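You operate a simulated robot arm through the tools that you are given. There is no shell and no other tool. Be economical: measure what you need, move in short steps, check, and stop when the job is done.

Carry out the task below with a simulated two-armed robot. There is one attempt and no reset: what you move stays moved.

Task
Pick up the sealant can that says "hard set" from the raised step at the back of the sealing table with one hand, pass it to the other hand and put it on the shelf under the sealing table. Set down upright: sealant can.

Only the result counts: the job must be done as asked and must still hold three seconds after the hand-in. Knocking over, shifting, dropping, spilling or breaking anything else fails it.

Robot
Two 7-joint arms with two-finger parallel grippers on one trunk, on a base that drives. Base frame: it is fixed to the floor where the robot stands at the start and does not move with it; the origin is under the middle of the robot, x ahead of it, y to its left, z up; the surface under the hand at the start is at about z = 900. Units: mm, degrees, N and s.
The left shoulder is at the start at [70, 163, 1345], the right one opposite. With the tool pointing down near the work surface each hand reaches from about 340 to 860 mm from the robot's upright axis, wherever it stands, measured 20 degrees to its own side. Places, roughly: shelf under the sealing table [700, -800, 200]. Payload 3.43 kg a hand.
The TCP of each hand is the grasp point between the finger pads, 34 mm short of the fingertips. In the tool frame z runs along the fingers and y along their closing line. Largest opening 128 mm; finger width 24, thickness 12; the body of the gripper, 48 by 130 mm, starts 96 mm behind the TCP.
Orientation is that of the tool frame in the base frame, as [roll, pitch, yaw] about the fixed x, y, z axes, in that order (R = Rz(yaw) Ry(pitch) Rx(roll)). With the fingers straight down and closing along the base's y, the tool's x points along the base's -x, its y along +y and its z along -z.

Tools
- The arms move only by the tool play_rows. It takes "left_steps", "right_steps" or both (then of equal length, played together; a hand with none holds still); each is a list of rows, each an object of numbers (a shift or turn left out is 0, a gripper value left out holds the last): "tx", "ty", "tz": the shift along the tool's x, y, z in mm; "rx", "ry", "rz": the turn, a rotation vector about the tool's x, y, z in degrees. In form: [{"tx": .., "ty": .., "tz": .., "rx": .., "ry": .., "rz": ..}, ...]. A call has 1 to 12 rows; each row is the pose to reach, as a shift and turn from the pose commanded when the call began, along the tool's axes at that moment. "left_claw" and "right_claw" are, for a hand that has rows, the closure, from 0 (fully open) to 1 (shut), set as the call begins (left out, the last holds). Rows are played at 5 a second. More than 50 mm and 8.6 degrees between two rows, or a gripper value outside its range, and nothing of the call is played. A pose out of reach is approached as far as the arm can. The call stops where the force on the tool passes 40 N (or 10 N more than at its start, if that is more) or the arm is blocked; 0.2 s more then pass. Each finger travels about 153 mm/s and halts on what it meets, pressing with about 31 N; the grip force reading is that of the motor and also rises with nothing between the fingers. The clock runs only during rows and for 0.2 s after the last one: add rows that repeat a pose to give the fingers time. The reply holds the time, the measured pose of the TCP, the force on the tool along the base axes, the opening and the grip force, in the units named above and with some noise, with the torque about the TCP (base axes, N m) and any sound that the robot's microphone picked up.
- Cameras (640 x 400 px; columns grow to the right, rows downward): "scene" is now at [134.5, 6.8, 1558.4]; the picture's right is [-0.02, -1.00, 0.00], its down [-0.68, 0.01, -0.74] and it looks along [0.74, -0.01, -0.68] (base axes); focal length 281 px, centre (320, 200). "left" rides on the left gripper at [76, 11, -160] in its tool frame; the picture's right is [-0.15, 0.99, 0.00], its down [-0.88, -0.13, -0.46] and it looks along [-0.45, -0.07, 0.89] (tool axes); focal length 234 px, centre (320, 200). "right" rides on the right gripper at [76, -11, -160] in its tool frame; the picture's right is [0.15, 0.99, 0.00], its down [-0.88, 0.13, -0.46] and it looks along [-0.45, 0.07, 0.89] (tool axes); focal length 234 px, centre (320, 200). There is no depth. A picture from a camera that has moved, and an enlarged one, comes with that camera's place and axes in the base frame and with its lens. The place of the scene camera against the robot may be out by one fixed shift of up to 12 mm in any direction.
- grab_frame(camera): a new picture of that camera. No time passes.
- move_column(by): slides the trunk up (or, below 0, down) by that many mm; the arms and the scene camera ride with it, the base frame stays. It gives what a move gives, with no picture.
- drive_base(legs): drives the robot by 1 to 6 legs, each [ahead, left, turn to the left] in mm, mm and degrees, along the robot's own axes; the way and the turn of a leg run together, so that a leg with both is an arc; at most 1500 mm and 180 degrees a leg. The arms and the cameras ride along, it lands a little off, and it stops where it bumps. It gives what a move gives.
- pan_tilt(pan, tilt): turns the head with the scene camera to pan (to the left, within 86 degrees either way) and tilt (down, from -29 to 69), counted from straight ahead of the robot. It gives what a move gives.
- inspect(camera, box): a new picture of the part [left, top, right, bottom] of that camera's present view, enlarged. No time passes.
- finish_job(): hands the job in; it is judged then, once.

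Go step by step. Nothing tells you exact positions but the pictures and the camera data: compare them with the known pose of the tool, close in by small moves and look again before you grip or let go. The budget is 120 turns and 100 pictures, counting those below and the enlarged ones. Unless the task says otherwise, let go and move clear before handing in, and close with one line.

The tools are called after ">>>" as a command line: name --argument value ..., lists and objects as JSON in quotes. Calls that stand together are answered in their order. play_rows: Moves the arms, as the interface text tells. Its arguments: {"type":"object","properties":{"left_steps":{"type":"array"},"left_claw":{"type":"number"},"right_steps":{"type":"array"},"right_claw":{"type":"number"}},"required":[]} The other tools are called the same way: move_column (by) slides the trunk up or down; drive_base (legs) drives the base; pan_tilt (pan, tilt) turns the head that bears the scene camera; grab_frame (camera) takes a picture; inspect (camera, box) takes an enlarged picture of a part of a camera's view; finish_job () hands the job in.

At the start:

```text
t: 0.0
left_tcp_pos: [586.8, 201.1, 1302.0]
left_ee_rot: [-180.0, 0.0, -179.9]
left_contact_force: [-0.4, -0.5, -0.5]
left_moment: [0.01, -0.01, 0.03]
left_gripper_width: 128.0
left_finger_force: 0.0
right_tcp_pos: [457.4, -250.1, 1333.2]
right_ee_rot: [179.9, 0.0, 179.9]
right_contact_force: [1.1, 0.6, -1.0]
right_moment: [0.02, -0.01, 0.04]
right_gripper_width: 128.1
right_finger_force: 0.1
trunk travel left (down, up): [-825.0, 115.0]
robot x, y, heading: [-0.9, -0.7, 0.1]
head pan, tilt: [-0.9, 42.6]
```

scene: 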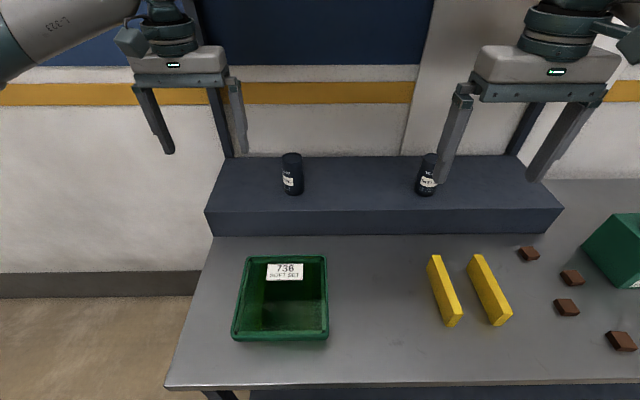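
right: 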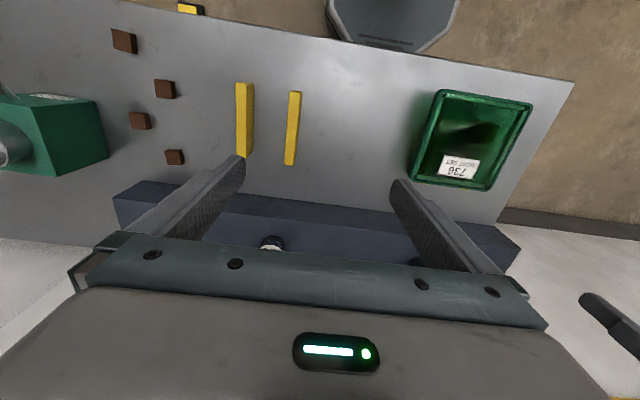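
left: 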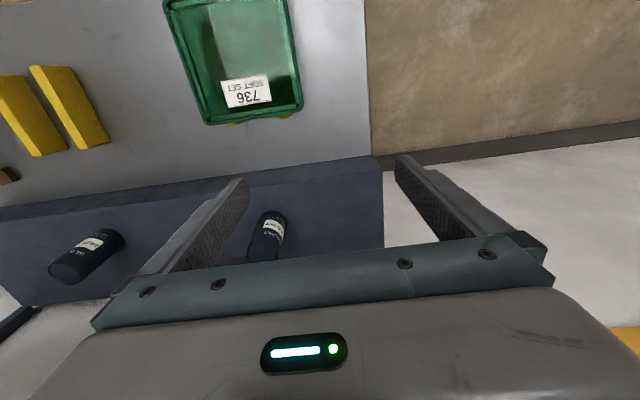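

I see two dark cans on the raised step, one at about column 292 and one at 427. I'll enlarge both labels to read them.

>>> inspect --camera "scene" --box '[262, 140, 322, 210]'

>>> inspect --camera "scene" --box '[397, 140, 457, 210]'

>>> inspect --camera "left" --box '[30, 200, 310, 300]'

```text
5.71 times, centred on (292, 175) of scene
camera zoom: at [134.5, 6.8, 1558.4], right [-0.02, -1.0, 0.0], down [-0.68, 0.01, -0.74], along [0.74, -0.01, -0.68], focal length 1604 px, centre (480, 343)
```

zoom: 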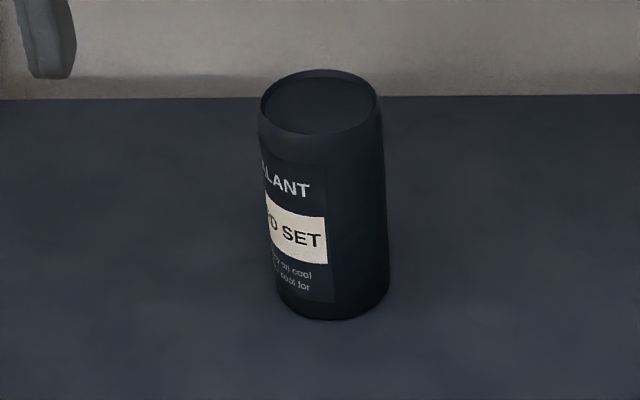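

```text
5.71 times, centred on (427, 175) of scene
camera zoom: at [134.5, 6.8, 1558.4], right [-0.02, -1.0, 0.0], down [-0.68, 0.01, -0.74], along [0.74, -0.01, -0.68], focal length 1604 px, centre (-291, 343)
```

zoom: 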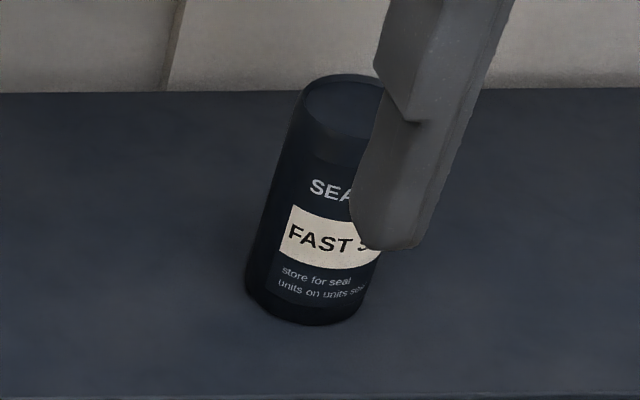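

```text
2.29 times, centred on (170, 250) of left
camera zoom: at [511.3, 213.4, 1463.4], right [0.15, 0.99, 0.0], down [0.88, -0.13, 0.46], along [0.45, -0.07, -0.89], focal length 535 px, centre (663, 86)
```

zoom: 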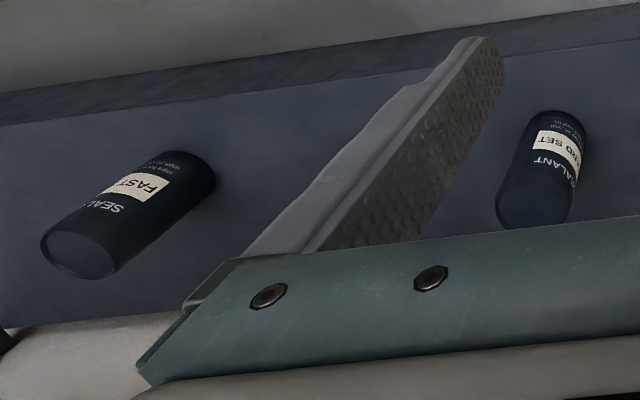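

The left can, at about (766, 74) with its base at z≈1010 and top at z≈1136, reads "..RD SET", so it is the target. The other one is "FAST SET". Next I look towards the shelf side before planning.

>>> pan_tilt --pan -50 --tilt 45

>>> grab_frame --camera "scene"

```text
t: 1.2
left_tcp_pos: [586.9, 202.4, 1303.7]
left_ee_rot: [-180.0, 0.0, -179.9]
left_contact_force: [-0.1, 0.4, -0.5]
left_moment: [0.02, -0.01, 0.04]
left_gripper_width: 128.0
left_finger_force: 0.1
right_tcp_pos: [456.2, -251.4, 1332.5]
right_ee_rot: [179.9, 0.0, 179.9]
right_contact_force: [-0.2, -0.8, -0.1]
right_moment: [-0.01, 0.03, 0.01]
right_gripper_width: 127.8
right_finger_force: 0.2
trunk travel left (down, up): [-825.0, 115.0]
robot x, y, heading: [1.2, 3.2, -0.1]
head pan, tilt: [-50.0, 45.0]
```

```text
93 pictures are left
camera scene: at [103.6, -54.2, 1555.0], right [-0.77, -0.64, 0.0], down [-0.46, 0.54, -0.71], along [0.45, -0.54, -0.71], focal length 281 px, centre (320, 200)
```

scene: 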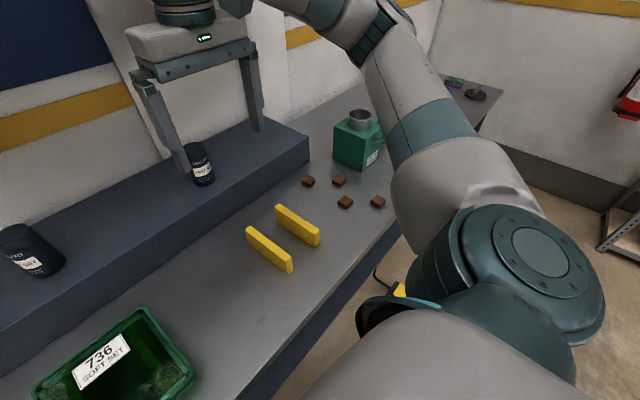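

I'll bring the left hand above the target can, fingers still well over its top, and look from its wrist camera.

>>> play_rows --left_steps '[{"tx": -36, "ty": -26}, {"tx": -72, "ty": -51}, {"tx": -108, "ty": -77}, {"tx": -144, "ty": -102}, {"tx": -179, "ty": -128}, {"tx": -179, "ty": -128, "tz": 35}, {"tx": -179, "ty": -128, "tz": 70}, {"tx": -179, "ty": -128, "tz": 70}]' --left_claw 0

>>> pan_tilt --pan 0 --tilt 35

>>> grab_frame --camera "left"

>>> grab_frame --camera "scene"

```text
t: 2.9
left_tcp_pos: [814.9, 102.6, 1163.8]
left_ee_rot: [178.4, -3.5, 178.8]
left_contact_force: [5.5, 5.8, -1.9]
left_moment: [-0.65, 0.65, 0.08]
left_gripper_width: 128.3
left_finger_force: 0.1
right_tcp_pos: [547.7, -228.6, 1285.5]
right_ee_rot: [179.8, -4.3, -178.1]
right_contact_force: [1.4, -3.0, -1.2]
right_moment: [0.42, 0.03, -0.01]
right_gripper_width: 127.8
right_finger_force: 0.1
trunk travel left (down, up): [-825.0, 115.0]
robot x, y, heading: [-9.0, 16.7, 1.9]
head pan, tilt: [-50.0, 45.0]
stopped in row 8 (left hand): the arm was blocked; the commanded pose is now the measured one
```

```text
t: 4.1
left_tcp_pos: [773.5, 111.2, 1207.6]
left_ee_rot: [179.0, -0.7, 178.1]
left_contact_force: [0.3, 0.2, -0.5]
left_moment: [0.02, -0.04, -0.01]
left_gripper_width: 128.2
left_finger_force: 0.1
right_tcp_pos: [498.6, -211.5, 1317.2]
right_ee_rot: [-179.6, -1.4, -177.8]
right_contact_force: [-0.3, -0.7, 0.9]
right_moment: [0.03, -0.05, -0.02]
right_gripper_width: 128.3
right_finger_force: 0.0
trunk travel left (down, up): [-825.0, 115.0]
robot x, y, heading: [-3.4, 17.8, 2.3]
head pan, tilt: [0.0, 35.0]
```

```text
92 pictures are left
camera left: at [700.2, 123.2, 1368.6], right [0.18, 0.98, 0.02], down [0.88, -0.17, 0.44], along [0.44, -0.07, -0.9], focal length 234 px, centre (320, 200)
```

left: 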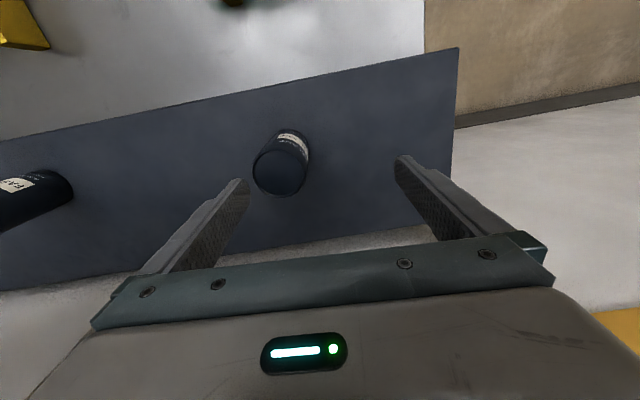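

```text
91 pictures are left
camera scene: at [134.3, 33.7, 1570.1], right [0.04, -1.0, 0.0], down [-0.57, -0.02, -0.82], along [0.82, 0.03, -0.57], focal length 281 px, centre (320, 200)
```

scene: 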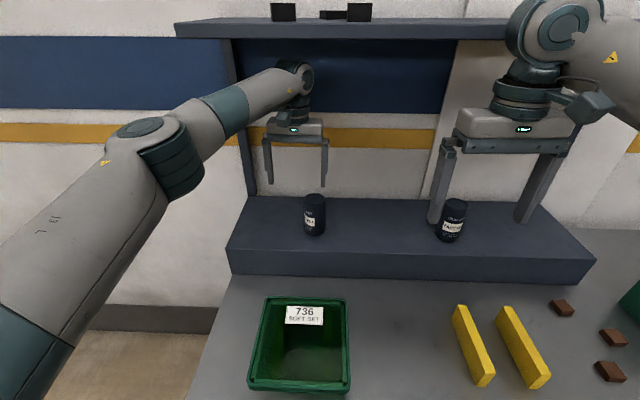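

The fast reach made the base rock and slide slightly, so I'll go slower from here. First I let it settle and read the pose.

>>> play_rows --left_steps '[{}, {}, {}, {}, {}, {}]'

>>> grab_frame --camera "left"

>>> grab_frame --camera "scene"

```text
t: 5.5
left_tcp_pos: [771.5, 107.7, 1206.0]
left_ee_rot: [179.0, -0.8, 178.2]
left_contact_force: [0.0, 0.2, -0.1]
left_moment: [0.0, -0.03, -0.02]
left_gripper_width: 127.9
left_finger_force: 0.1
right_tcp_pos: [495.6, -217.2, 1316.0]
right_ee_rot: [-179.7, -1.4, -177.9]
right_contact_force: [-0.3, -0.6, -0.7]
right_moment: [0.0, -0.06, -0.01]
right_gripper_width: 127.9
right_finger_force: 0.1
trunk travel left (down, up): [-825.0, 115.0]
robot x, y, heading: [-8.7, 12.9, 2.6]
head pan, tilt: [0.0, 35.0]
```

```text
90 pictures are left
camera left: at [698.3, 118.3, 1367.9], right [0.18, 0.98, 0.02], down [0.88, -0.17, 0.44], along [0.44, -0.06, -0.9], focal length 234 px, centre (320, 200)
```

left: 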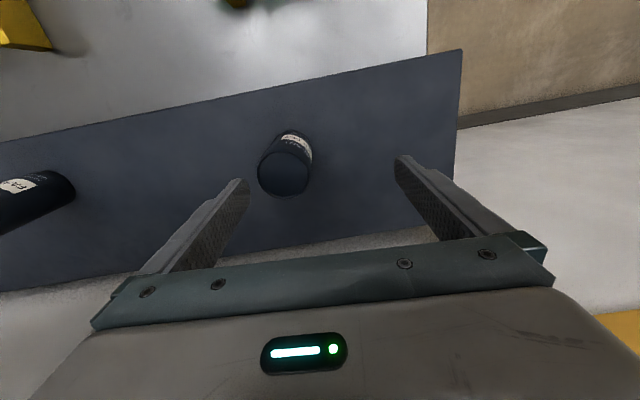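

```text
89 pictures are left
camera scene: at [132.5, 28.5, 1570.0], right [0.04, -1.0, 0.0], down [-0.57, -0.02, -0.82], along [0.82, 0.03, -0.57], focal length 281 px, centre (320, 200)
```

scene: 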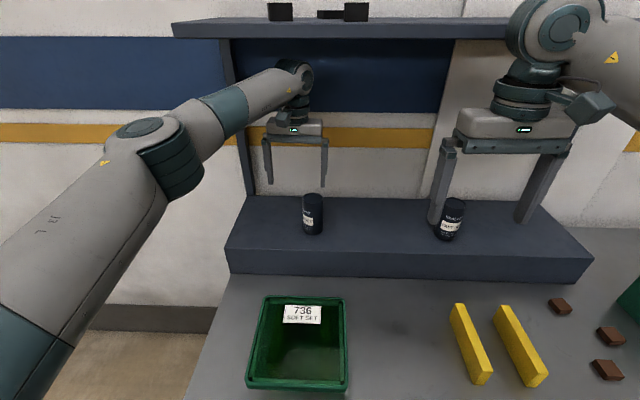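

Settled. The can's top is at about (771, 73, 1136) by the wrist camera, so I shift the left hand −35 mm in y, slowly, and look.

>>> play_rows --left_steps '[{"ty": -6}, {"ty": -14}, {"ty": -22}, {"ty": -29}, {"ty": -34}, {"ty": -35, "tz": 4}, {"ty": -35, "tz": 12}, {"ty": -35, "tz": 20}, {"ty": -35, "tz": 24}, {"ty": -35, "tz": 24}, {"ty": -35, "tz": 24}]'

>>> grab_frame --camera "left"

>>> inspect --camera "scene" --box '[240, 100, 400, 240]'

```text
t: 7.9
left_tcp_pos: [771.2, 74.2, 1180.0]
left_ee_rot: [179.0, -1.0, 178.3]
left_contact_force: [-1.0, -0.3, -0.5]
left_moment: [0.02, 0.02, -0.01]
left_gripper_width: 127.9
left_finger_force: 0.1
right_tcp_pos: [495.8, -216.1, 1314.7]
right_ee_rot: [-179.7, -1.4, -177.8]
right_contact_force: [0.6, 0.6, 0.3]
right_moment: [0.01, 0.03, 0.02]
right_gripper_width: 128.0
right_finger_force: 0.1
trunk travel left (down, up): [-825.0, 115.0]
robot x, y, heading: [-4.2, 15.4, 2.3]
head pan, tilt: [0.0, 35.0]
```

```text
88 pictures are left
camera left: at [698.0, 84.9, 1342.3], right [0.18, 0.98, 0.01], down [0.88, -0.17, 0.44], along [0.44, -0.07, -0.9], focal length 234 px, centre (320, 200)
```

left: 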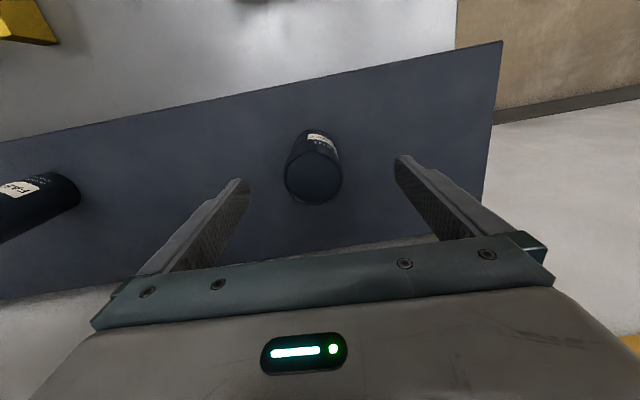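

```text
2.86 times, centred on (320, 170) of scene
camera zoom: at [134.1, 29.5, 1569.8], right [0.04, -1.0, 0.0], down [-0.57, -0.02, -0.82], along [0.82, 0.03, -0.57], focal length 802 px, centre (320, 286)
```

zoom: 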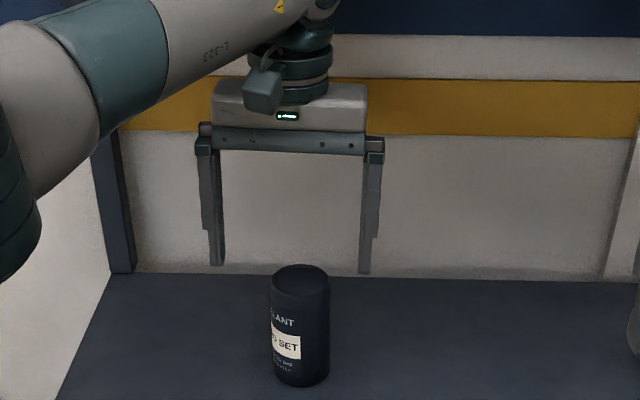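

Small correction of about 6 mm in −y, then descend to z≈1131, checking before closing.

>>> play_rows --left_steps '[{"ty": -3, "tx": -1}, {"ty": -6, "tx": -2}, {"ty": -6, "tx": -2, "tz": 7}, {"ty": -6, "tx": -2, "tz": 15}, {"ty": -6, "tx": -2, "tz": 23}, {"ty": -6, "tx": -2, "tz": 31}, {"ty": -6, "tx": -2, "tz": 39}, {"ty": -6, "tx": -2, "tz": 45}, {"ty": -6, "tx": -2, "tz": 49}, {"ty": -6, "tx": -2, "tz": 49}, {"ty": -6, "tx": -2, "tz": 49}]'

>>> grab_frame --camera "left"

>>> inspect --camera "scene" --box '[240, 100, 400, 240]'

```text
t: 10.3
left_tcp_pos: [772.0, 68.4, 1130.9]
left_ee_rot: [179.1, -0.9, 178.2]
left_contact_force: [0.0, -0.4, -0.2]
left_moment: [0.0, 0.01, -0.03]
left_gripper_width: 128.1
left_finger_force: 0.1
right_tcp_pos: [496.9, -216.4, 1315.8]
right_ee_rot: [-179.9, -1.4, -177.7]
right_contact_force: [-0.2, -0.9, 0.0]
right_moment: [-0.02, 0.01, 0.03]
right_gripper_width: 127.9
right_finger_force: 0.1
trunk travel left (down, up): [-825.0, 115.0]
robot x, y, heading: [-6.0, 19.1, 2.3]
head pan, tilt: [0.0, 35.0]
```

```text
86 pictures are left
camera left: at [699.2, 79.8, 1293.4], right [0.18, 0.98, 0.02], down [0.88, -0.17, 0.44], along [0.44, -0.07, -0.9], focal length 234 px, centre (320, 200)
```

left: 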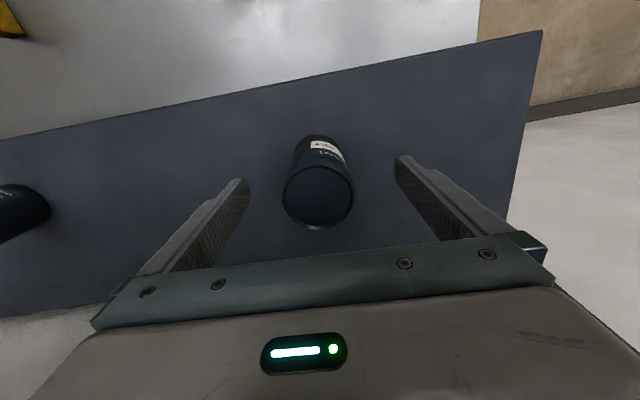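

```text
2.86 times, centred on (320, 170) of scene
camera zoom: at [134.1, 29.6, 1569.8], right [0.04, -1.0, 0.0], down [-0.57, -0.02, -0.82], along [0.82, 0.03, -0.57], focal length 802 px, centre (320, 286)
```

zoom: 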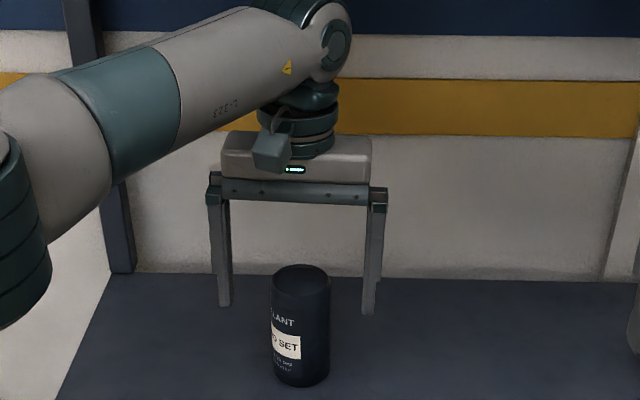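

The can is centred between the fingers within a few mm. I lower 5 mm, nudge 3 mm forward, then close.

>>> play_rows --left_steps '[{"tx": -2, "tz": 3}, {"tx": -3, "tz": 5}, {"tx": -3, "tz": 5}]'

>>> play_rows --left_steps '[{}, {}, {}, {}, {}]' --left_claw 1

>>> inspect --camera "scene" --box '[240, 100, 400, 240]'

```text
t: 11.1
left_tcp_pos: [776.0, 68.7, 1125.2]
left_ee_rot: [179.0, -0.8, 178.2]
left_contact_force: [-0.1, 0.4, -0.3]
left_moment: [-0.01, 0.0, 0.01]
left_gripper_width: 127.9
left_finger_force: 0.0
right_tcp_pos: [495.0, -216.5, 1314.8]
right_ee_rot: [-179.7, -1.3, -177.8]
right_contact_force: [0.2, -0.4, -0.2]
right_moment: [-0.01, -0.04, 0.01]
right_gripper_width: 127.9
right_finger_force: 0.1
trunk travel left (down, up): [-825.0, 115.0]
robot x, y, heading: [-4.2, 18.5, 2.4]
head pan, tilt: [0.0, 35.0]
```

```text
t: 12.3
left_tcp_pos: [775.9, 67.5, 1126.7]
left_ee_rot: [179.0, -0.9, 178.2]
left_contact_force: [0.9, -2.7, 2.5]
left_moment: [-0.47, -0.13, 0.03]
left_gripper_width: 59.6
left_finger_force: 31.0
right_tcp_pos: [496.8, -216.9, 1316.6]
right_ee_rot: [-179.7, -1.4, -177.8]
right_contact_force: [-0.5, 0.2, -0.9]
right_moment: [-0.03, 0.01, -0.01]
right_gripper_width: 128.0
right_finger_force: 0.1
trunk travel left (down, up): [-825.0, 115.0]
robot x, y, heading: [-6.2, 17.1, 2.4]
head pan, tilt: [0.0, 35.0]
```

```text
2.86 times, centred on (320, 170) of scene
camera zoom: at [133.8, 29.1, 1569.8], right [0.04, -1.0, 0.0], down [-0.57, -0.02, -0.82], along [0.82, 0.03, -0.57], focal length 802 px, centre (320, 286)
```

zoom: 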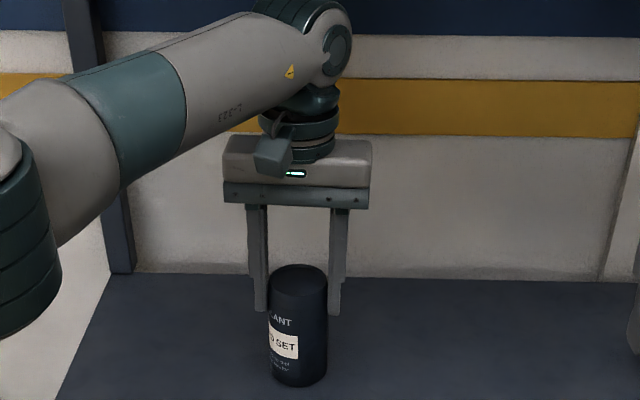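

Gripped (59.6 mm, 31 N). I lift slowly by 90 mm.

>>> play_rows --left_steps '[{"tz": -4}, {"tz": -12}, {"tz": -20}, {"tz": -28}, {"tz": -36}, {"tz": -44}, {"tz": -54}, {"tz": -64}, {"tz": -74}, {"tz": -84}, {"tz": -90}, {"tz": -90}]'

>>> grab_frame --camera "scene"

```text
t: 14.9
left_tcp_pos: [777.4, 66.7, 1214.9]
left_ee_rot: [179.0, -0.9, 178.2]
left_contact_force: [-0.4, 0.3, -3.7]
left_moment: [0.01, 0.01, 0.03]
left_gripper_width: 59.5
left_finger_force: 30.9
right_tcp_pos: [497.4, -216.1, 1314.6]
right_ee_rot: [-179.7, -1.5, -177.8]
right_contact_force: [-0.5, -1.5, -0.5]
right_moment: [0.02, 0.01, -0.01]
right_gripper_width: 127.7
right_finger_force: 0.0
trunk travel left (down, up): [-825.0, 115.0]
robot x, y, heading: [-3.8, 14.7, 1.9]
head pan, tilt: [0.0, 35.0]
```

```text
83 pictures are left
camera scene: at [134.9, 29.7, 1569.7], right [0.04, -1.0, 0.0], down [-0.57, -0.02, -0.82], along [0.82, 0.03, -0.57], focal length 281 px, centre (320, 200)
```

scene: 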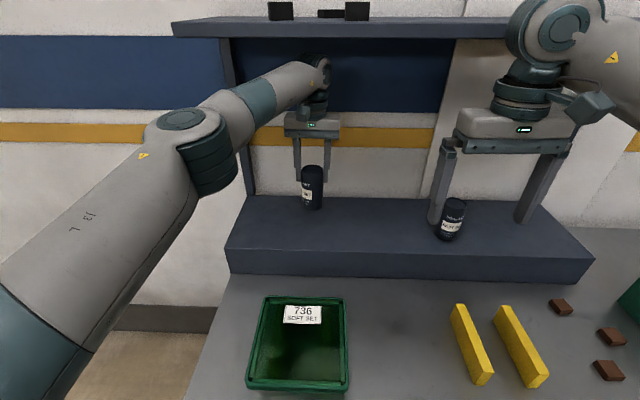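

The can is clear of the step. I retract it slowly towards the robot.

>>> play_rows --left_steps '[{"tx": 6}, {"tx": 20}, {"tx": 40}, {"tx": 62}, {"tx": 86, "ty": 4}, {"tx": 110, "ty": 9}, {"tx": 134, "ty": 14}, {"tx": 158, "ty": 20}, {"tx": 182, "ty": 26}, {"tx": 204, "ty": 32}, {"tx": 220, "ty": 35}, {"tx": 226, "ty": 36}]'

>>> play_rows --left_steps '[{}, {}, {}]'

>>> grab_frame --camera "scene"

```text
t: 17.5
left_tcp_pos: [553.6, 111.1, 1220.8]
left_ee_rot: [178.9, -0.9, 178.2]
left_contact_force: [0.4, 0.1, -3.6]
left_moment: [-0.01, 0.06, -0.03]
left_gripper_width: 59.0
left_finger_force: 30.8
right_tcp_pos: [496.3, -216.3, 1316.2]
right_ee_rot: [-179.8, -1.3, -177.7]
right_contact_force: [-0.3, 0.6, -0.3]
right_moment: [-0.01, 0.02, 0.03]
right_gripper_width: 127.6
right_finger_force: 0.1
trunk travel left (down, up): [-825.0, 115.0]
robot x, y, heading: [-4.0, 21.8, 2.0]
head pan, tilt: [0.0, 35.0]
```

```text
t: 18.3
left_tcp_pos: [553.9, 110.3, 1222.0]
left_ee_rot: [179.1, -0.9, 178.2]
left_contact_force: [0.2, 0.2, -4.2]
left_moment: [-0.05, 0.03, -0.02]
left_gripper_width: 59.0
left_finger_force: 31.0
right_tcp_pos: [496.3, -216.5, 1315.8]
right_ee_rot: [-179.7, -1.4, -177.8]
right_contact_force: [-0.3, 0.0, -0.1]
right_moment: [-0.04, 0.0, -0.02]
right_gripper_width: 128.0
right_finger_force: 0.0
trunk travel left (down, up): [-825.0, 115.0]
robot x, y, heading: [-5.9, 12.4, 2.1]
head pan, tilt: [0.0, 35.0]
```

```text
82 pictures are left
camera scene: at [134.6, 29.7, 1569.7], right [0.04, -1.0, 0.0], down [-0.57, -0.02, -0.82], along [0.82, 0.03, -0.57], focal length 281 px, centre (320, 200)
```

scene: 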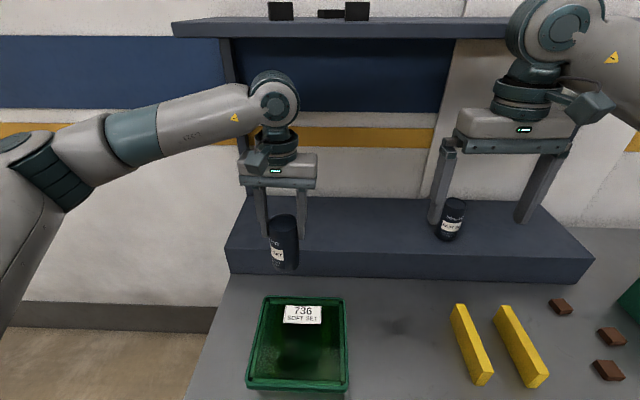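

Before driving I check the surroundings on both sides.

>>> pan_tilt --pan -86 --tilt 30

>>> grab_frame --camera "scene"

>>> pan_tilt --pan 86 --tilt 30

>>> grab_frame --camera "scene"

```text
t: 19.9
left_tcp_pos: [552.5, 110.5, 1219.8]
left_ee_rot: [178.9, -0.8, 178.2]
left_contact_force: [0.0, -0.6, -4.4]
left_moment: [0.02, 0.03, 0.04]
left_gripper_width: 59.3
left_finger_force: 30.7
right_tcp_pos: [497.0, -217.2, 1315.7]
right_ee_rot: [-179.7, -1.5, -177.8]
right_contact_force: [-1.5, -0.3, 0.8]
right_moment: [-0.01, 0.02, 0.03]
right_gripper_width: 127.8
right_finger_force: 0.1
trunk travel left (down, up): [-825.0, 115.0]
robot x, y, heading: [-3.2, 15.1, 2.0]
head pan, tilt: [-85.9, 30.0]
```

```text
81 pictures are left
camera scene: at [56.5, -63.6, 1577.6], right [-0.99, -0.11, 0.0], down [-0.06, 0.5, -0.87], along [0.1, -0.86, -0.5], focal length 281 px, centre (320, 200)
```

scene: 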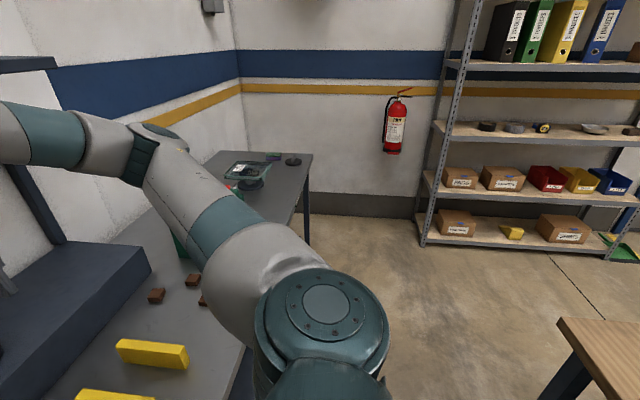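

```text
t: 22.5
left_tcp_pos: [552.6, 111.2, 1220.4]
left_ee_rot: [179.0, -0.9, 178.1]
left_contact_force: [-0.6, 0.9, -3.9]
left_moment: [0.01, 0.03, -0.03]
left_gripper_width: 59.3
left_finger_force: 30.8
right_tcp_pos: [497.8, -216.7, 1315.7]
right_ee_rot: [-179.7, -1.4, -177.9]
right_contact_force: [0.3, 0.6, -0.1]
right_moment: [-0.03, 0.01, -0.01]
right_gripper_width: 128.1
right_finger_force: 0.1
trunk travel left (down, up): [-825.0, 115.0]
robot x, y, heading: [-7.6, 15.5, 2.4]
head pan, tilt: [85.9, 30.0]
```

```text
80 pictures are left
camera scene: at [49.5, 116.7, 1577.6], right [1.0, -0.03, 0.0], down [-0.02, -0.5, -0.87], along [0.03, 0.87, -0.5], focal length 281 px, centre (320, 200)
```

scene: 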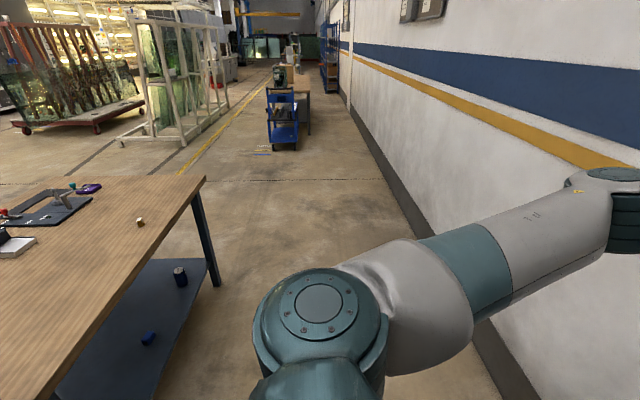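

A wooden table stands behind (front edge x≈−540, ending at y≈−646), and the sealing table runs from y≈+300 to −1820 with its front edge at x≈300. I'll tuck both hands, then drive back a little and sideways to the right into the open area.

>>> play_rows --left_steps '[{"tx": 6}, {"tx": 18}, {"tx": 32}, {"tx": 46}, {"tx": 60}, {"tx": 74}, {"tx": 88}, {"tx": 100}, {"tx": 107}, {"tx": 110}, {"tx": 110}]' --right_steps '[{"tx": 5}, {"tx": 14}, {"tx": 26}, {"tx": 38}, {"tx": 50}, {"tx": 62}, {"tx": 74}, {"tx": 84}, {"tx": 88}, {"tx": 90}, {"tx": 90}]'

>>> drive_base --legs '[[-150, 0, -2]]'

>>> pan_tilt --pan 0 --tilt 45

>>> grab_frame --camera "scene"

```text
t: 24.9
left_tcp_pos: [443.4, 113.6, 1221.1]
left_ee_rot: [179.0, -0.9, 178.2]
left_contact_force: [0.4, 0.5, -4.2]
left_moment: [0.01, 0.01, -0.01]
left_gripper_width: 59.0
left_finger_force: 31.2
right_tcp_pos: [406.0, -221.3, 1318.2]
right_ee_rot: [-179.7, -1.4, -177.9]
right_contact_force: [0.3, -0.2, -0.2]
right_moment: [0.01, 0.01, 0.01]
right_gripper_width: 127.8
right_finger_force: 0.1
trunk travel left (down, up): [-825.0, 115.0]
robot x, y, heading: [-6.4, 12.1, 2.2]
head pan, tilt: [85.9, 30.0]
```

```text
t: 26.2
left_tcp_pos: [298.4, 94.3, 1220.9]
left_ee_rot: [178.9, -1.1, 176.2]
left_contact_force: [0.5, 0.4, -3.6]
left_moment: [0.01, 0.05, -0.06]
left_gripper_width: 59.1
left_finger_force: 31.6
right_tcp_pos: [253.0, -237.5, 1317.0]
right_ee_rot: [-179.6, -1.5, -179.8]
right_contact_force: [0.1, -0.3, -0.9]
right_moment: [0.0, -0.03, 0.02]
right_gripper_width: 128.2
right_finger_force: 0.0
trunk travel left (down, up): [-825.0, 115.0]
robot x, y, heading: [-151.7, 12.5, 0.5]
head pan, tilt: [85.9, 30.0]
```

```text
t: 27.9
left_tcp_pos: [297.2, 94.1, 1221.9]
left_ee_rot: [179.0, -0.9, 176.3]
left_contact_force: [-0.2, 0.1, -3.9]
left_moment: [0.01, 0.0, -0.01]
left_gripper_width: 59.3
left_finger_force: 31.0
right_tcp_pos: [249.7, -237.9, 1318.6]
right_ee_rot: [-179.7, -1.5, -179.7]
right_contact_force: [-0.6, 0.3, -0.2]
right_moment: [0.02, 0.01, 0.01]
right_gripper_width: 128.2
right_finger_force: 0.1
trunk travel left (down, up): [-825.0, 115.0]
robot x, y, heading: [-155.6, 13.0, 0.0]
head pan, tilt: [0.0, 45.0]
```

```text
79 pictures are left
camera scene: at [-20.3, 21.8, 1554.9], right [0.01, -1.0, 0.0], down [-0.71, 0.0, -0.71], along [0.71, 0.0, -0.71], focal length 281 px, centre (320, 200)
```

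scene: 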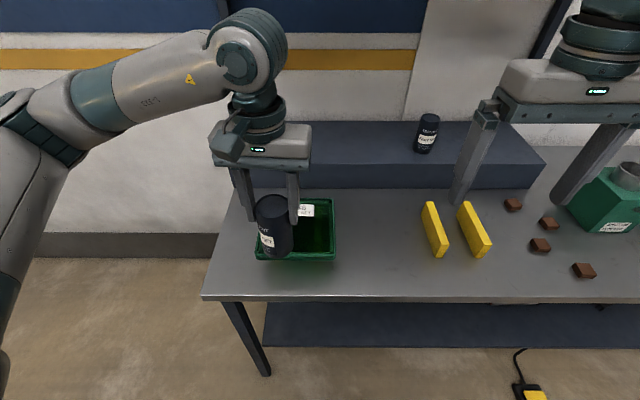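

The shelf under the table has its front edge at x≈405. There is a yellow item with a cord on the floor near (290, −955) to avoid. I drive sideways to the right.

>>> drive_base --legs '[[0, -450, 0], [0, -450, 0]]'

>>> grab_frame --camera "scene"

```text
t: 32.9
left_tcp_pos: [290.6, -796.0, 1220.9]
left_ee_rot: [179.1, -0.9, 177.0]
left_contact_force: [0.9, -0.1, -4.3]
left_moment: [-0.02, 0.03, 0.01]
left_gripper_width: 59.0
left_finger_force: 31.2
right_tcp_pos: [246.1, -1129.6, 1318.9]
right_ee_rot: [-179.6, -1.4, -179.0]
right_contact_force: [-1.0, -0.4, 1.0]
right_moment: [-0.01, -0.02, -0.01]
right_gripper_width: 128.0
right_finger_force: 0.1
trunk travel left (down, up): [-825.0, 115.0]
robot x, y, heading: [-157.6, -884.7, 0.8]
head pan, tilt: [0.0, 45.0]
```

```text
78 pictures are left
camera scene: at [-27.9, -872.1, 1555.1], right [0.02, -1.0, 0.0], down [-0.71, -0.01, -0.71], along [0.71, 0.01, -0.71], focal length 281 px, centre (320, 200)
```

scene: 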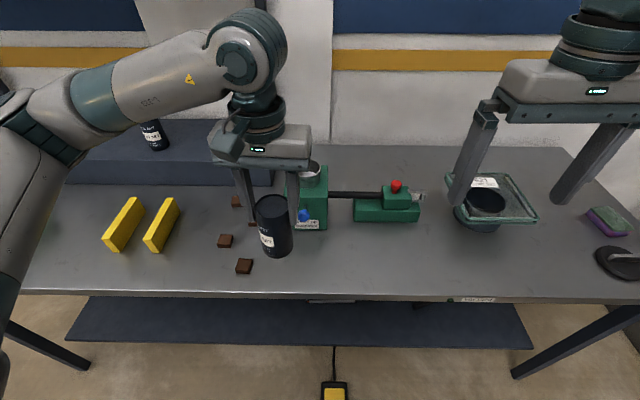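

The shelf spans the whole table (y≈+270 to −1810), with a foot pedal on the floor at about (275, −940). I back into the open area further right to do the handover in free space.

>>> drive_base --legs '[[0, -230, -0.8], [-230, 0, 0]]'

>>> grab_frame --camera "scene"

```text
t: 36.0
left_tcp_pos: [68.6, -1033.8, 1220.0]
left_ee_rot: [179.1, -1.1, 175.9]
left_contact_force: [0.0, -1.1, -3.9]
left_moment: [-0.04, 0.03, 0.03]
left_gripper_width: 59.3
left_finger_force: 30.7
right_tcp_pos: [18.6, -1366.7, 1316.9]
right_ee_rot: [-179.7, -1.5, -179.8]
right_contact_force: [0.4, 0.5, -0.1]
right_moment: [0.01, 0.02, 0.02]
right_gripper_width: 127.9
right_finger_force: 0.0
trunk travel left (down, up): [-825.0, 115.0]
robot x, y, heading: [-385.8, -1115.2, -0.4]
head pan, tilt: [0.0, 45.0]
```

```text
77 pictures are left
camera scene: at [-250.7, -1106.9, 1554.7], right [0.0, -1.0, 0.0], down [-0.71, 0.0, -0.71], along [0.71, 0.0, -0.71], focal length 281 px, centre (320, 200)
```

scene: 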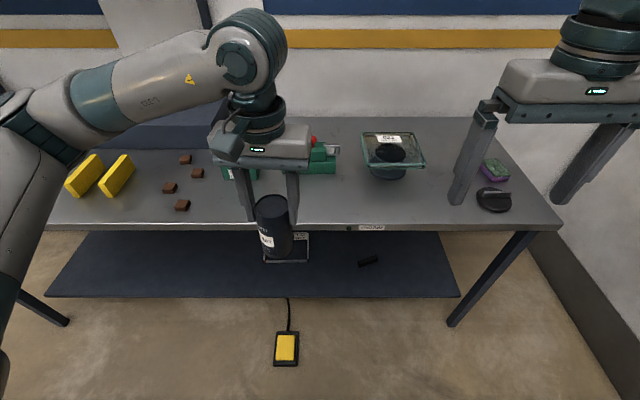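

The shelf is clear around (510, −1200): one framed item lies at about (729, −931) and a small black one at (627, −1375). For the handover, the right hand will come in low on the can, pointing forward, 30° down and turned inwards. First I pitch it up while moving the left hand forward.

>>> play_rows --right_steps '[{"ry": -3, "tx": -5}, {"ry": -8, "tx": -12}, {"ry": -14, "tx": -20}, {"ry": -20, "tx": -28}, {"ry": -26, "tx": -36}, {"ry": -32, "tx": -44}, {"ry": -38, "tx": -52}, {"ry": -44, "tx": -60}, {"ry": -50, "tx": -68}, {"ry": -55, "tx": -76}, {"ry": -60, "tx": -80}, {"ry": -60, "tx": -80}]' --left_steps '[{"tx": -4}, {"tx": -14}, {"tx": -28}, {"tx": -42}, {"tx": -56}, {"tx": -70}, {"tx": -84}, {"tx": -98}, {"tx": -112}, {"tx": -124}, {"tx": -130}, {"tx": -130}]'

>>> grab_frame --camera "scene"

```text
t: 38.5
left_tcp_pos: [194.8, -1043.2, 1218.4]
left_ee_rot: [179.0, -0.9, 176.0]
left_contact_force: [1.0, 0.5, -3.5]
left_moment: [0.03, 0.06, -0.01]
left_gripper_width: 59.4
left_finger_force: 30.7
right_tcp_pos: [167.6, -1370.2, 1352.4]
right_ee_rot: [-179.4, 58.7, -179.4]
right_contact_force: [-0.8, -0.6, 0.3]
right_moment: [-0.01, 0.01, 0.02]
right_gripper_width: 128.1
right_finger_force: 0.1
right hand out of reach, approached as far as the arm can: row 7, 8, 9, 10, 11, 12
trunk travel left (down, up): [-825.0, 115.0]
robot x, y, heading: [-387.7, -1112.7, -0.1]
head pan, tilt: [0.0, 45.0]
```

```text
76 pictures are left
camera scene: at [-253.1, -1106.5, 1555.0], right [0.0, -1.0, 0.0], down [-0.71, 0.0, -0.71], along [0.71, 0.0, -0.71], focal length 281 px, centre (320, 200)
```

scene: 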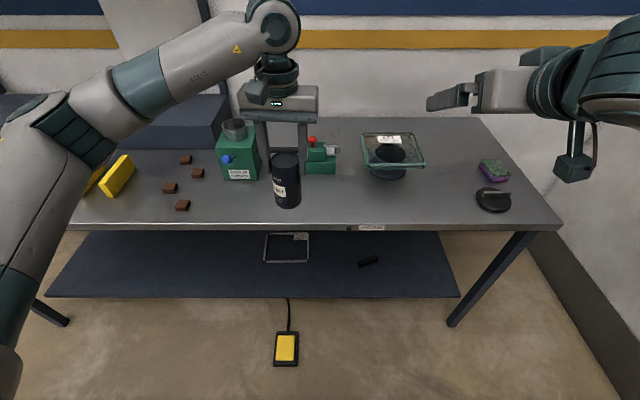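

The right hand's tilt is reached, with its TCP pushed out to (168, −1370, 1352). Now I yaw it 45° to the left about the vertical.

>>> play_rows --right_steps '[{"rx": -3, "rz": -1.8}, {"rx": -7, "rz": -4.3}, {"rx": -12, "rz": -7.3}, {"rx": -17, "rz": -10.4}, {"rx": -22, "rz": -13.4}, {"rx": -27, "rz": -16.5}, {"rx": -32, "rz": -19.5}, {"rx": -36, "rz": -21.9}, {"rx": -38.4, "rz": -23.4}, {"rx": -38.4, "rz": -23.4}]'

>>> grab_frame --camera "scene"

```text
t: 40.8
left_tcp_pos: [195.2, -1043.9, 1218.9]
left_ee_rot: [179.0, -0.9, 176.0]
left_contact_force: [-0.1, -0.1, -4.4]
left_moment: [0.01, 0.06, 0.0]
left_gripper_width: 59.3
left_finger_force: 31.1
right_tcp_pos: [169.8, -1368.7, 1352.9]
right_ee_rot: [-179.6, 58.4, -134.7]
right_contact_force: [0.5, 1.2, -0.4]
right_moment: [0.02, -0.01, -0.01]
right_gripper_width: 127.9
right_finger_force: 0.0
trunk travel left (down, up): [-825.0, 115.0]
robot x, y, heading: [-383.9, -1114.6, 0.0]
head pan, tilt: [0.0, 45.0]
```

```text
75 pictures are left
camera scene: at [-252.9, -1106.7, 1554.9], right [0.0, -1.0, 0.0], down [-0.71, 0.0, -0.71], along [0.71, 0.0, -0.71], focal length 281 px, centre (320, 200)
```

scene: 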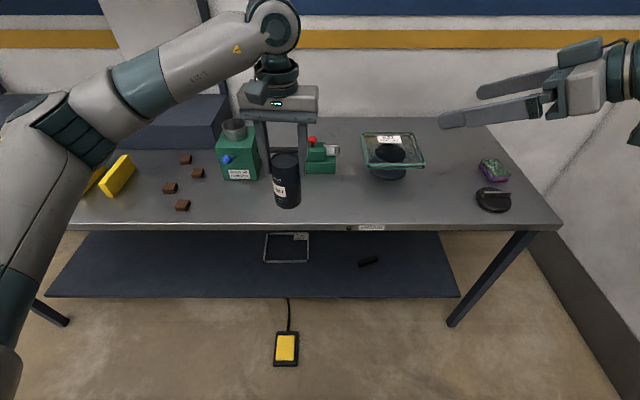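

The arm follows well. The can axis is now at about (195, −1044), base z≈1100. I turn the right hand to about 70° yaw and bring it to a pre-grasp 200 mm short of the can, at z≈1148.

>>> play_rows --right_steps '[{"tx": 6, "ty": 5, "tz": 7, "rx": -1, "rz": -0.6}, {"tx": 18, "ty": 16, "tz": 20, "rx": -3, "rz": -1.8}, {"tx": 33, "ty": 30, "tz": 38, "rx": -5, "rz": -3.1}, {"tx": 49, "ty": 44, "tz": 56, "rx": -7.5, "rz": -4.6}, {"tx": 65, "ty": 58, "tz": 75, "rx": -10, "rz": -6.1}, {"tx": 82, "ty": 73, "tz": 94, "rx": -12.5, "rz": -7.7}, {"tx": 98, "ty": 88, "tz": 112, "rx": -15, "rz": -9.2}, {"tx": 113, "ty": 101, "tz": 130, "rx": -17.5, "rz": -10.7}, {"tx": 127, "ty": 114, "tz": 146, "rx": -19.5, "rz": -12}, {"tx": 137, "ty": 122, "tz": 157, "rx": -21, "rz": -12.9}, {"tx": 141, "ty": 126, "tz": 161.6, "rx": -21.3, "rz": -13.1}, {"tx": 141, "ty": 126, "tz": 161.6, "rx": -21.3, "rz": -13.1}]'

>>> grab_frame --camera "scene"

>>> grab_frame --camera "right"

```text
t: 43.4
left_tcp_pos: [196.4, -1044.3, 1218.5]
left_ee_rot: [179.1, -0.8, 175.9]
left_contact_force: [-0.1, 0.0, -3.5]
left_moment: [-0.03, 0.0, -0.01]
left_gripper_width: 59.3
left_finger_force: 30.8
right_tcp_pos: [124.2, -1236.8, 1146.8]
right_ee_rot: [-179.8, 58.3, -109.8]
right_contact_force: [-0.8, -0.5, -0.7]
right_moment: [-0.01, 0.0, -0.02]
right_gripper_width: 128.2
right_finger_force: 0.1
right hand out of reach, approached as far as the arm can: row 5, 6, 7
trunk travel left (down, up): [-825.0, 115.0]
robot x, y, heading: [-384.7, -1111.6, -0.1]
head pan, tilt: [0.0, 45.0]
```

```text
74 pictures are left
camera scene: at [-252.7, -1107.2, 1554.9], right [0.0, -1.0, 0.0], down [-0.71, 0.0, -0.71], along [0.71, 0.0, -0.71], focal length 281 px, centre (320, 200)
```

scene: 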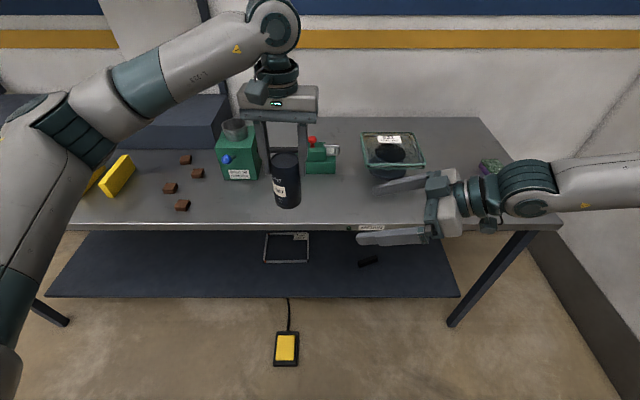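

```text
73 pictures are left
camera right: at [76.3, -1406.3, 1165.6], right [-0.96, 0.27, -0.13], down [-0.1, 0.12, 0.99], along [0.28, 0.96, -0.08], focal length 234 px, centre (320, 200)
```

right: 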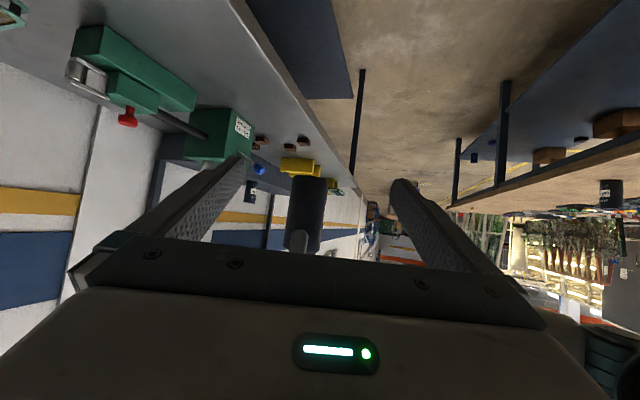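

The right camera shows the can nearly centred between the fingers, its axis at about (202, −1041) and base at z≈1103. I advance most of the way and check.

>>> play_rows --right_steps '[{"tx": -4, "ty": -1, "tz": 7}, {"tx": -12, "ty": -2, "tz": 19}, {"tx": -21, "ty": -3, "tz": 34}, {"tx": -31, "ty": -4, "tz": 50}, {"tx": -41, "ty": -5, "tz": 67}, {"tx": -51, "ty": -6, "tz": 83}, {"tx": -61, "ty": -7, "tz": 99}, {"tx": -69, "ty": -7, "tz": 112}, {"tx": -76, "ty": -7, "tz": 123}, {"tx": -79, "ty": -7, "tz": 128}, {"tx": -79, "ty": -7, "tz": 128}]'

>>> grab_frame --camera "scene"

>>> grab_frame --camera "right"

```text
t: 45.8
left_tcp_pos: [195.7, -1044.9, 1218.7]
left_ee_rot: [179.1, -0.9, 176.0]
left_contact_force: [-0.4, -0.2, -3.9]
left_moment: [0.0, 0.01, 0.0]
left_gripper_width: 58.8
left_finger_force: 30.9
right_tcp_pos: [183.6, -1096.2, 1146.6]
right_ee_rot: [-179.7, 58.3, -109.8]
right_contact_force: [0.1, 0.5, -0.7]
right_moment: [-0.02, -0.03, -0.01]
right_gripper_width: 128.0
right_finger_force: 0.0
trunk travel left (down, up): [-825.0, 115.0]
robot x, y, heading: [-385.2, -1113.6, 0.0]
head pan, tilt: [0.0, 45.0]
```

```text
72 pictures are left
camera scene: at [-252.9, -1106.9, 1554.9], right [0.0, -1.0, 0.0], down [-0.71, 0.0, -0.71], along [0.71, 0.0, -0.71], focal length 281 px, centre (320, 200)
```

scene: 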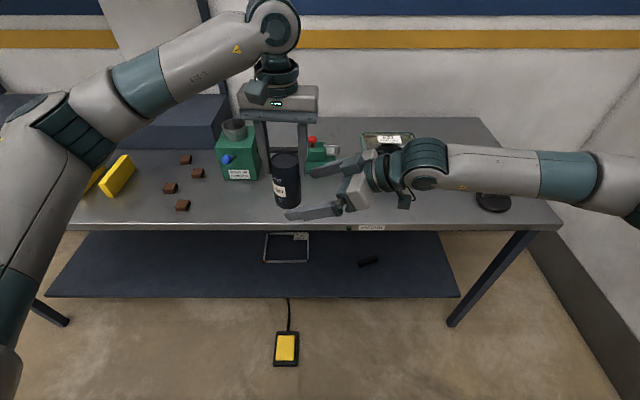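

```text
71 pictures are left
camera right: at [135.3, -1267.4, 1166.2], right [-0.96, 0.27, -0.13], down [-0.1, 0.12, 0.99], along [0.28, 0.96, -0.08], focal length 234 px, centre (320, 200)
```

right: 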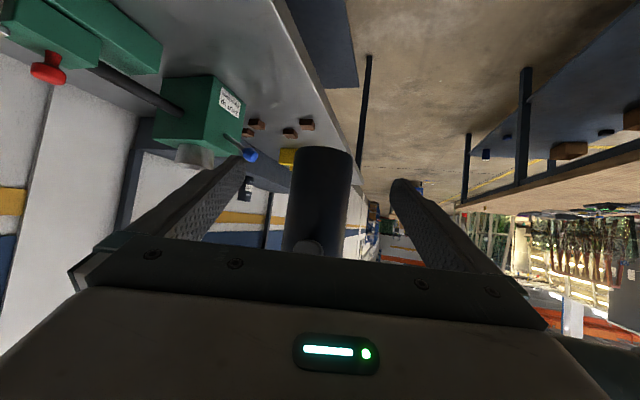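

Aligned. I advance the final 58 mm along the approach and check before gripping.

>>> play_rows --right_steps '[{"tx": -4, "tz": 6}, {"tx": -9, "tz": 15}, {"tx": -15, "tz": 24}, {"tx": -20, "tz": 33}, {"tx": -25, "tz": 41}, {"tx": -29, "tz": 47}, {"tx": -31, "tz": 50}, {"tx": -31, "tz": 50}]'

>>> inspect --camera "scene" --box '[220, 100, 420, 230]'

>>> grab_frame --camera "right"

```text
t: 47.5
left_tcp_pos: [196.3, -1043.5, 1219.1]
left_ee_rot: [179.1, -0.9, 176.1]
left_contact_force: [0.0, 0.1, -3.1]
left_moment: [0.02, 0.01, 0.01]
left_gripper_width: 59.2
left_finger_force: 31.1
right_tcp_pos: [203.3, -1041.4, 1147.4]
right_ee_rot: [-179.7, 58.2, -109.8]
right_contact_force: [-0.4, -0.4, 0.4]
right_moment: [0.01, 0.03, 0.03]
right_gripper_width: 127.9
right_finger_force: 0.1
trunk travel left (down, up): [-825.0, 115.0]
robot x, y, heading: [-385.8, -1114.0, 0.0]
head pan, tilt: [0.0, 45.0]
```

```text
3.08 times, centred on (320, 165) of scene
camera zoom: at [-252.8, -1106.8, 1554.9], right [0.0, -1.0, 0.0], down [-0.71, 0.0, -0.71], along [0.71, 0.0, -0.71], focal length 864 px, centre (320, 308)
```

zoom: 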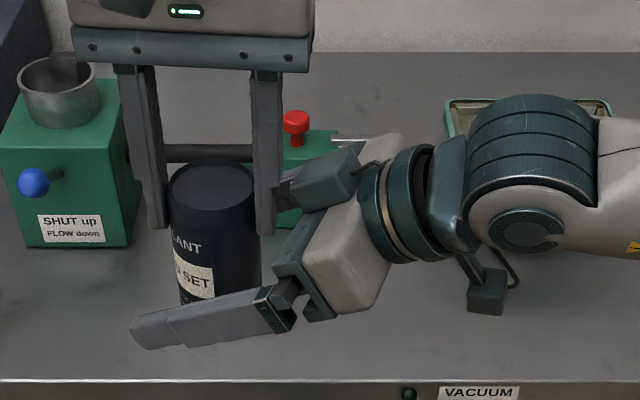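

```text
69 pictures are left
camera right: at [155.3, -1211.7, 1166.4], right [-0.96, 0.27, -0.13], down [-0.1, 0.12, 0.99], along [0.28, 0.96, -0.08], focal length 234 px, centre (320, 200)
```

right: 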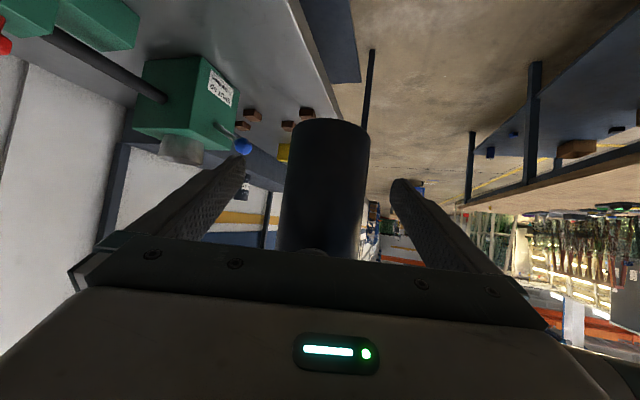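

The fingers straddle the can below the left hand's fingers. I close the right hand.

>>> play_rows --right_steps '[{}, {}, {}, {}, {}]' --right_claw 1

>>> inspect --camera "scene" --box '[220, 100, 420, 230]'

```text
t: 48.8
left_tcp_pos: [196.4, -1043.4, 1220.2]
left_ee_rot: [179.1, -0.8, 176.1]
left_contact_force: [18.3, -4.3, -4.4]
left_moment: [-0.59, -0.82, 0.03]
left_gripper_width: 59.1
left_finger_force: 30.9
right_tcp_pos: [202.6, -1040.8, 1146.9]
right_ee_rot: [-179.9, 58.4, -109.8]
right_contact_force: [-18.6, 3.6, 0.9]
right_moment: [0.26, -0.5, -0.12]
right_gripper_width: 59.4
right_finger_force: 30.9
trunk travel left (down, up): [-825.0, 115.0]
robot x, y, heading: [-388.1, -1112.0, 0.1]
head pan, tilt: [0.0, 45.0]
```

```text
3.08 times, centred on (320, 165) of scene
camera zoom: at [-252.7, -1106.6, 1554.9], right [0.0, -1.0, 0.0], down [-0.71, 0.0, -0.71], along [0.71, 0.0, -0.71], focal length 864 px, centre (320, 308)
```

zoom: 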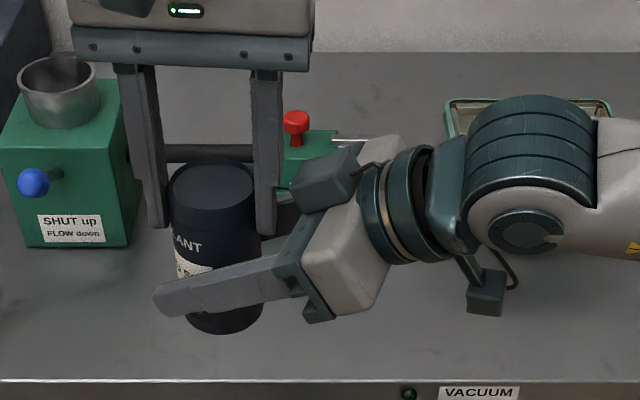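

Both hands hold the can, with about 18 N of side load between them. I relieve it with a small shift of the right hand.

>>> play_rows --right_steps '[{"ty": 1.5}, {"ty": 3}, {"ty": 3}]'

```text
t: 49.5
left_tcp_pos: [194.5, -1043.6, 1219.3]
left_ee_rot: [179.0, -1.0, 175.8]
left_contact_force: [1.0, -7.5, -0.8]
left_moment: [-0.97, -0.32, 0.04]
left_gripper_width: 59.0
left_finger_force: 30.8
right_tcp_pos: [201.7, -1041.8, 1147.5]
right_ee_rot: [-179.9, 58.3, -109.9]
right_contact_force: [-0.6, 8.1, 0.3]
right_moment: [0.45, 0.35, -0.08]
right_gripper_width: 59.6
right_finger_force: 31.0
trunk travel left (down, up): [-825.0, 115.0]
robot x, y, heading: [-385.8, -1118.2, 0.1]
head pan, tilt: [0.0, 45.0]
```

Relieved. Now I open the left hand, which releases the can to the right hand.

>>> play_rows --left_steps '[{}, {}, {}, {}, {}]' --left_claw 0

>>> inspect --camera "scene" --box '[220, 100, 420, 230]'

```text
t: 50.0
left_tcp_pos: [198.1, -1032.6, 1217.9]
left_ee_rot: [177.8, -1.1, 177.0]
left_contact_force: [5.2, 30.4, -1.4]
left_moment: [-0.43, 0.08, -0.08]
left_gripper_width: 110.8
left_finger_force: 0.0
right_tcp_pos: [205.8, -1048.6, 1145.0]
right_ee_rot: [-179.6, 57.8, -110.6]
right_contact_force: [-5.4, -29.7, 0.0]
right_moment: [2.65, -0.48, 0.42]
right_gripper_width: 59.3
right_finger_force: 30.9
trunk travel left (down, up): [-825.0, 115.0]
robot x, y, heading: [-387.4, -1118.5, -0.0]
head pan, tilt: [0.0, 45.0]
stopped in row 2 (left hand): the force on the tool passed its limit at 48 N (the readings are from after the stop); the commanded pose is now the measured one
```

```text
3.08 times, centred on (320, 165) of scene
camera zoom: at [-252.6, -1106.4, 1554.9], right [0.0, -1.0, 0.0], down [-0.71, 0.0, -0.71], along [0.71, 0.0, -0.71], focal length 864 px, centre (320, 308)
```

zoom: 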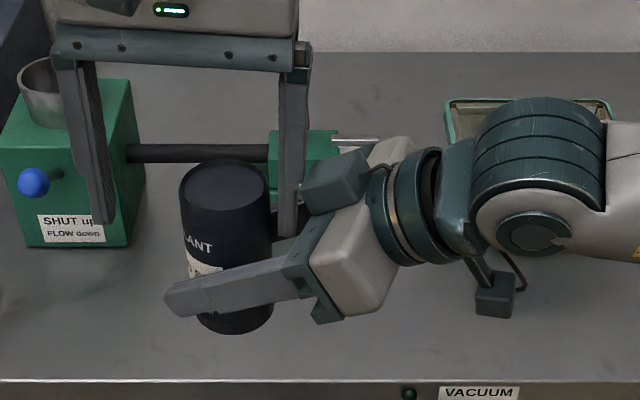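

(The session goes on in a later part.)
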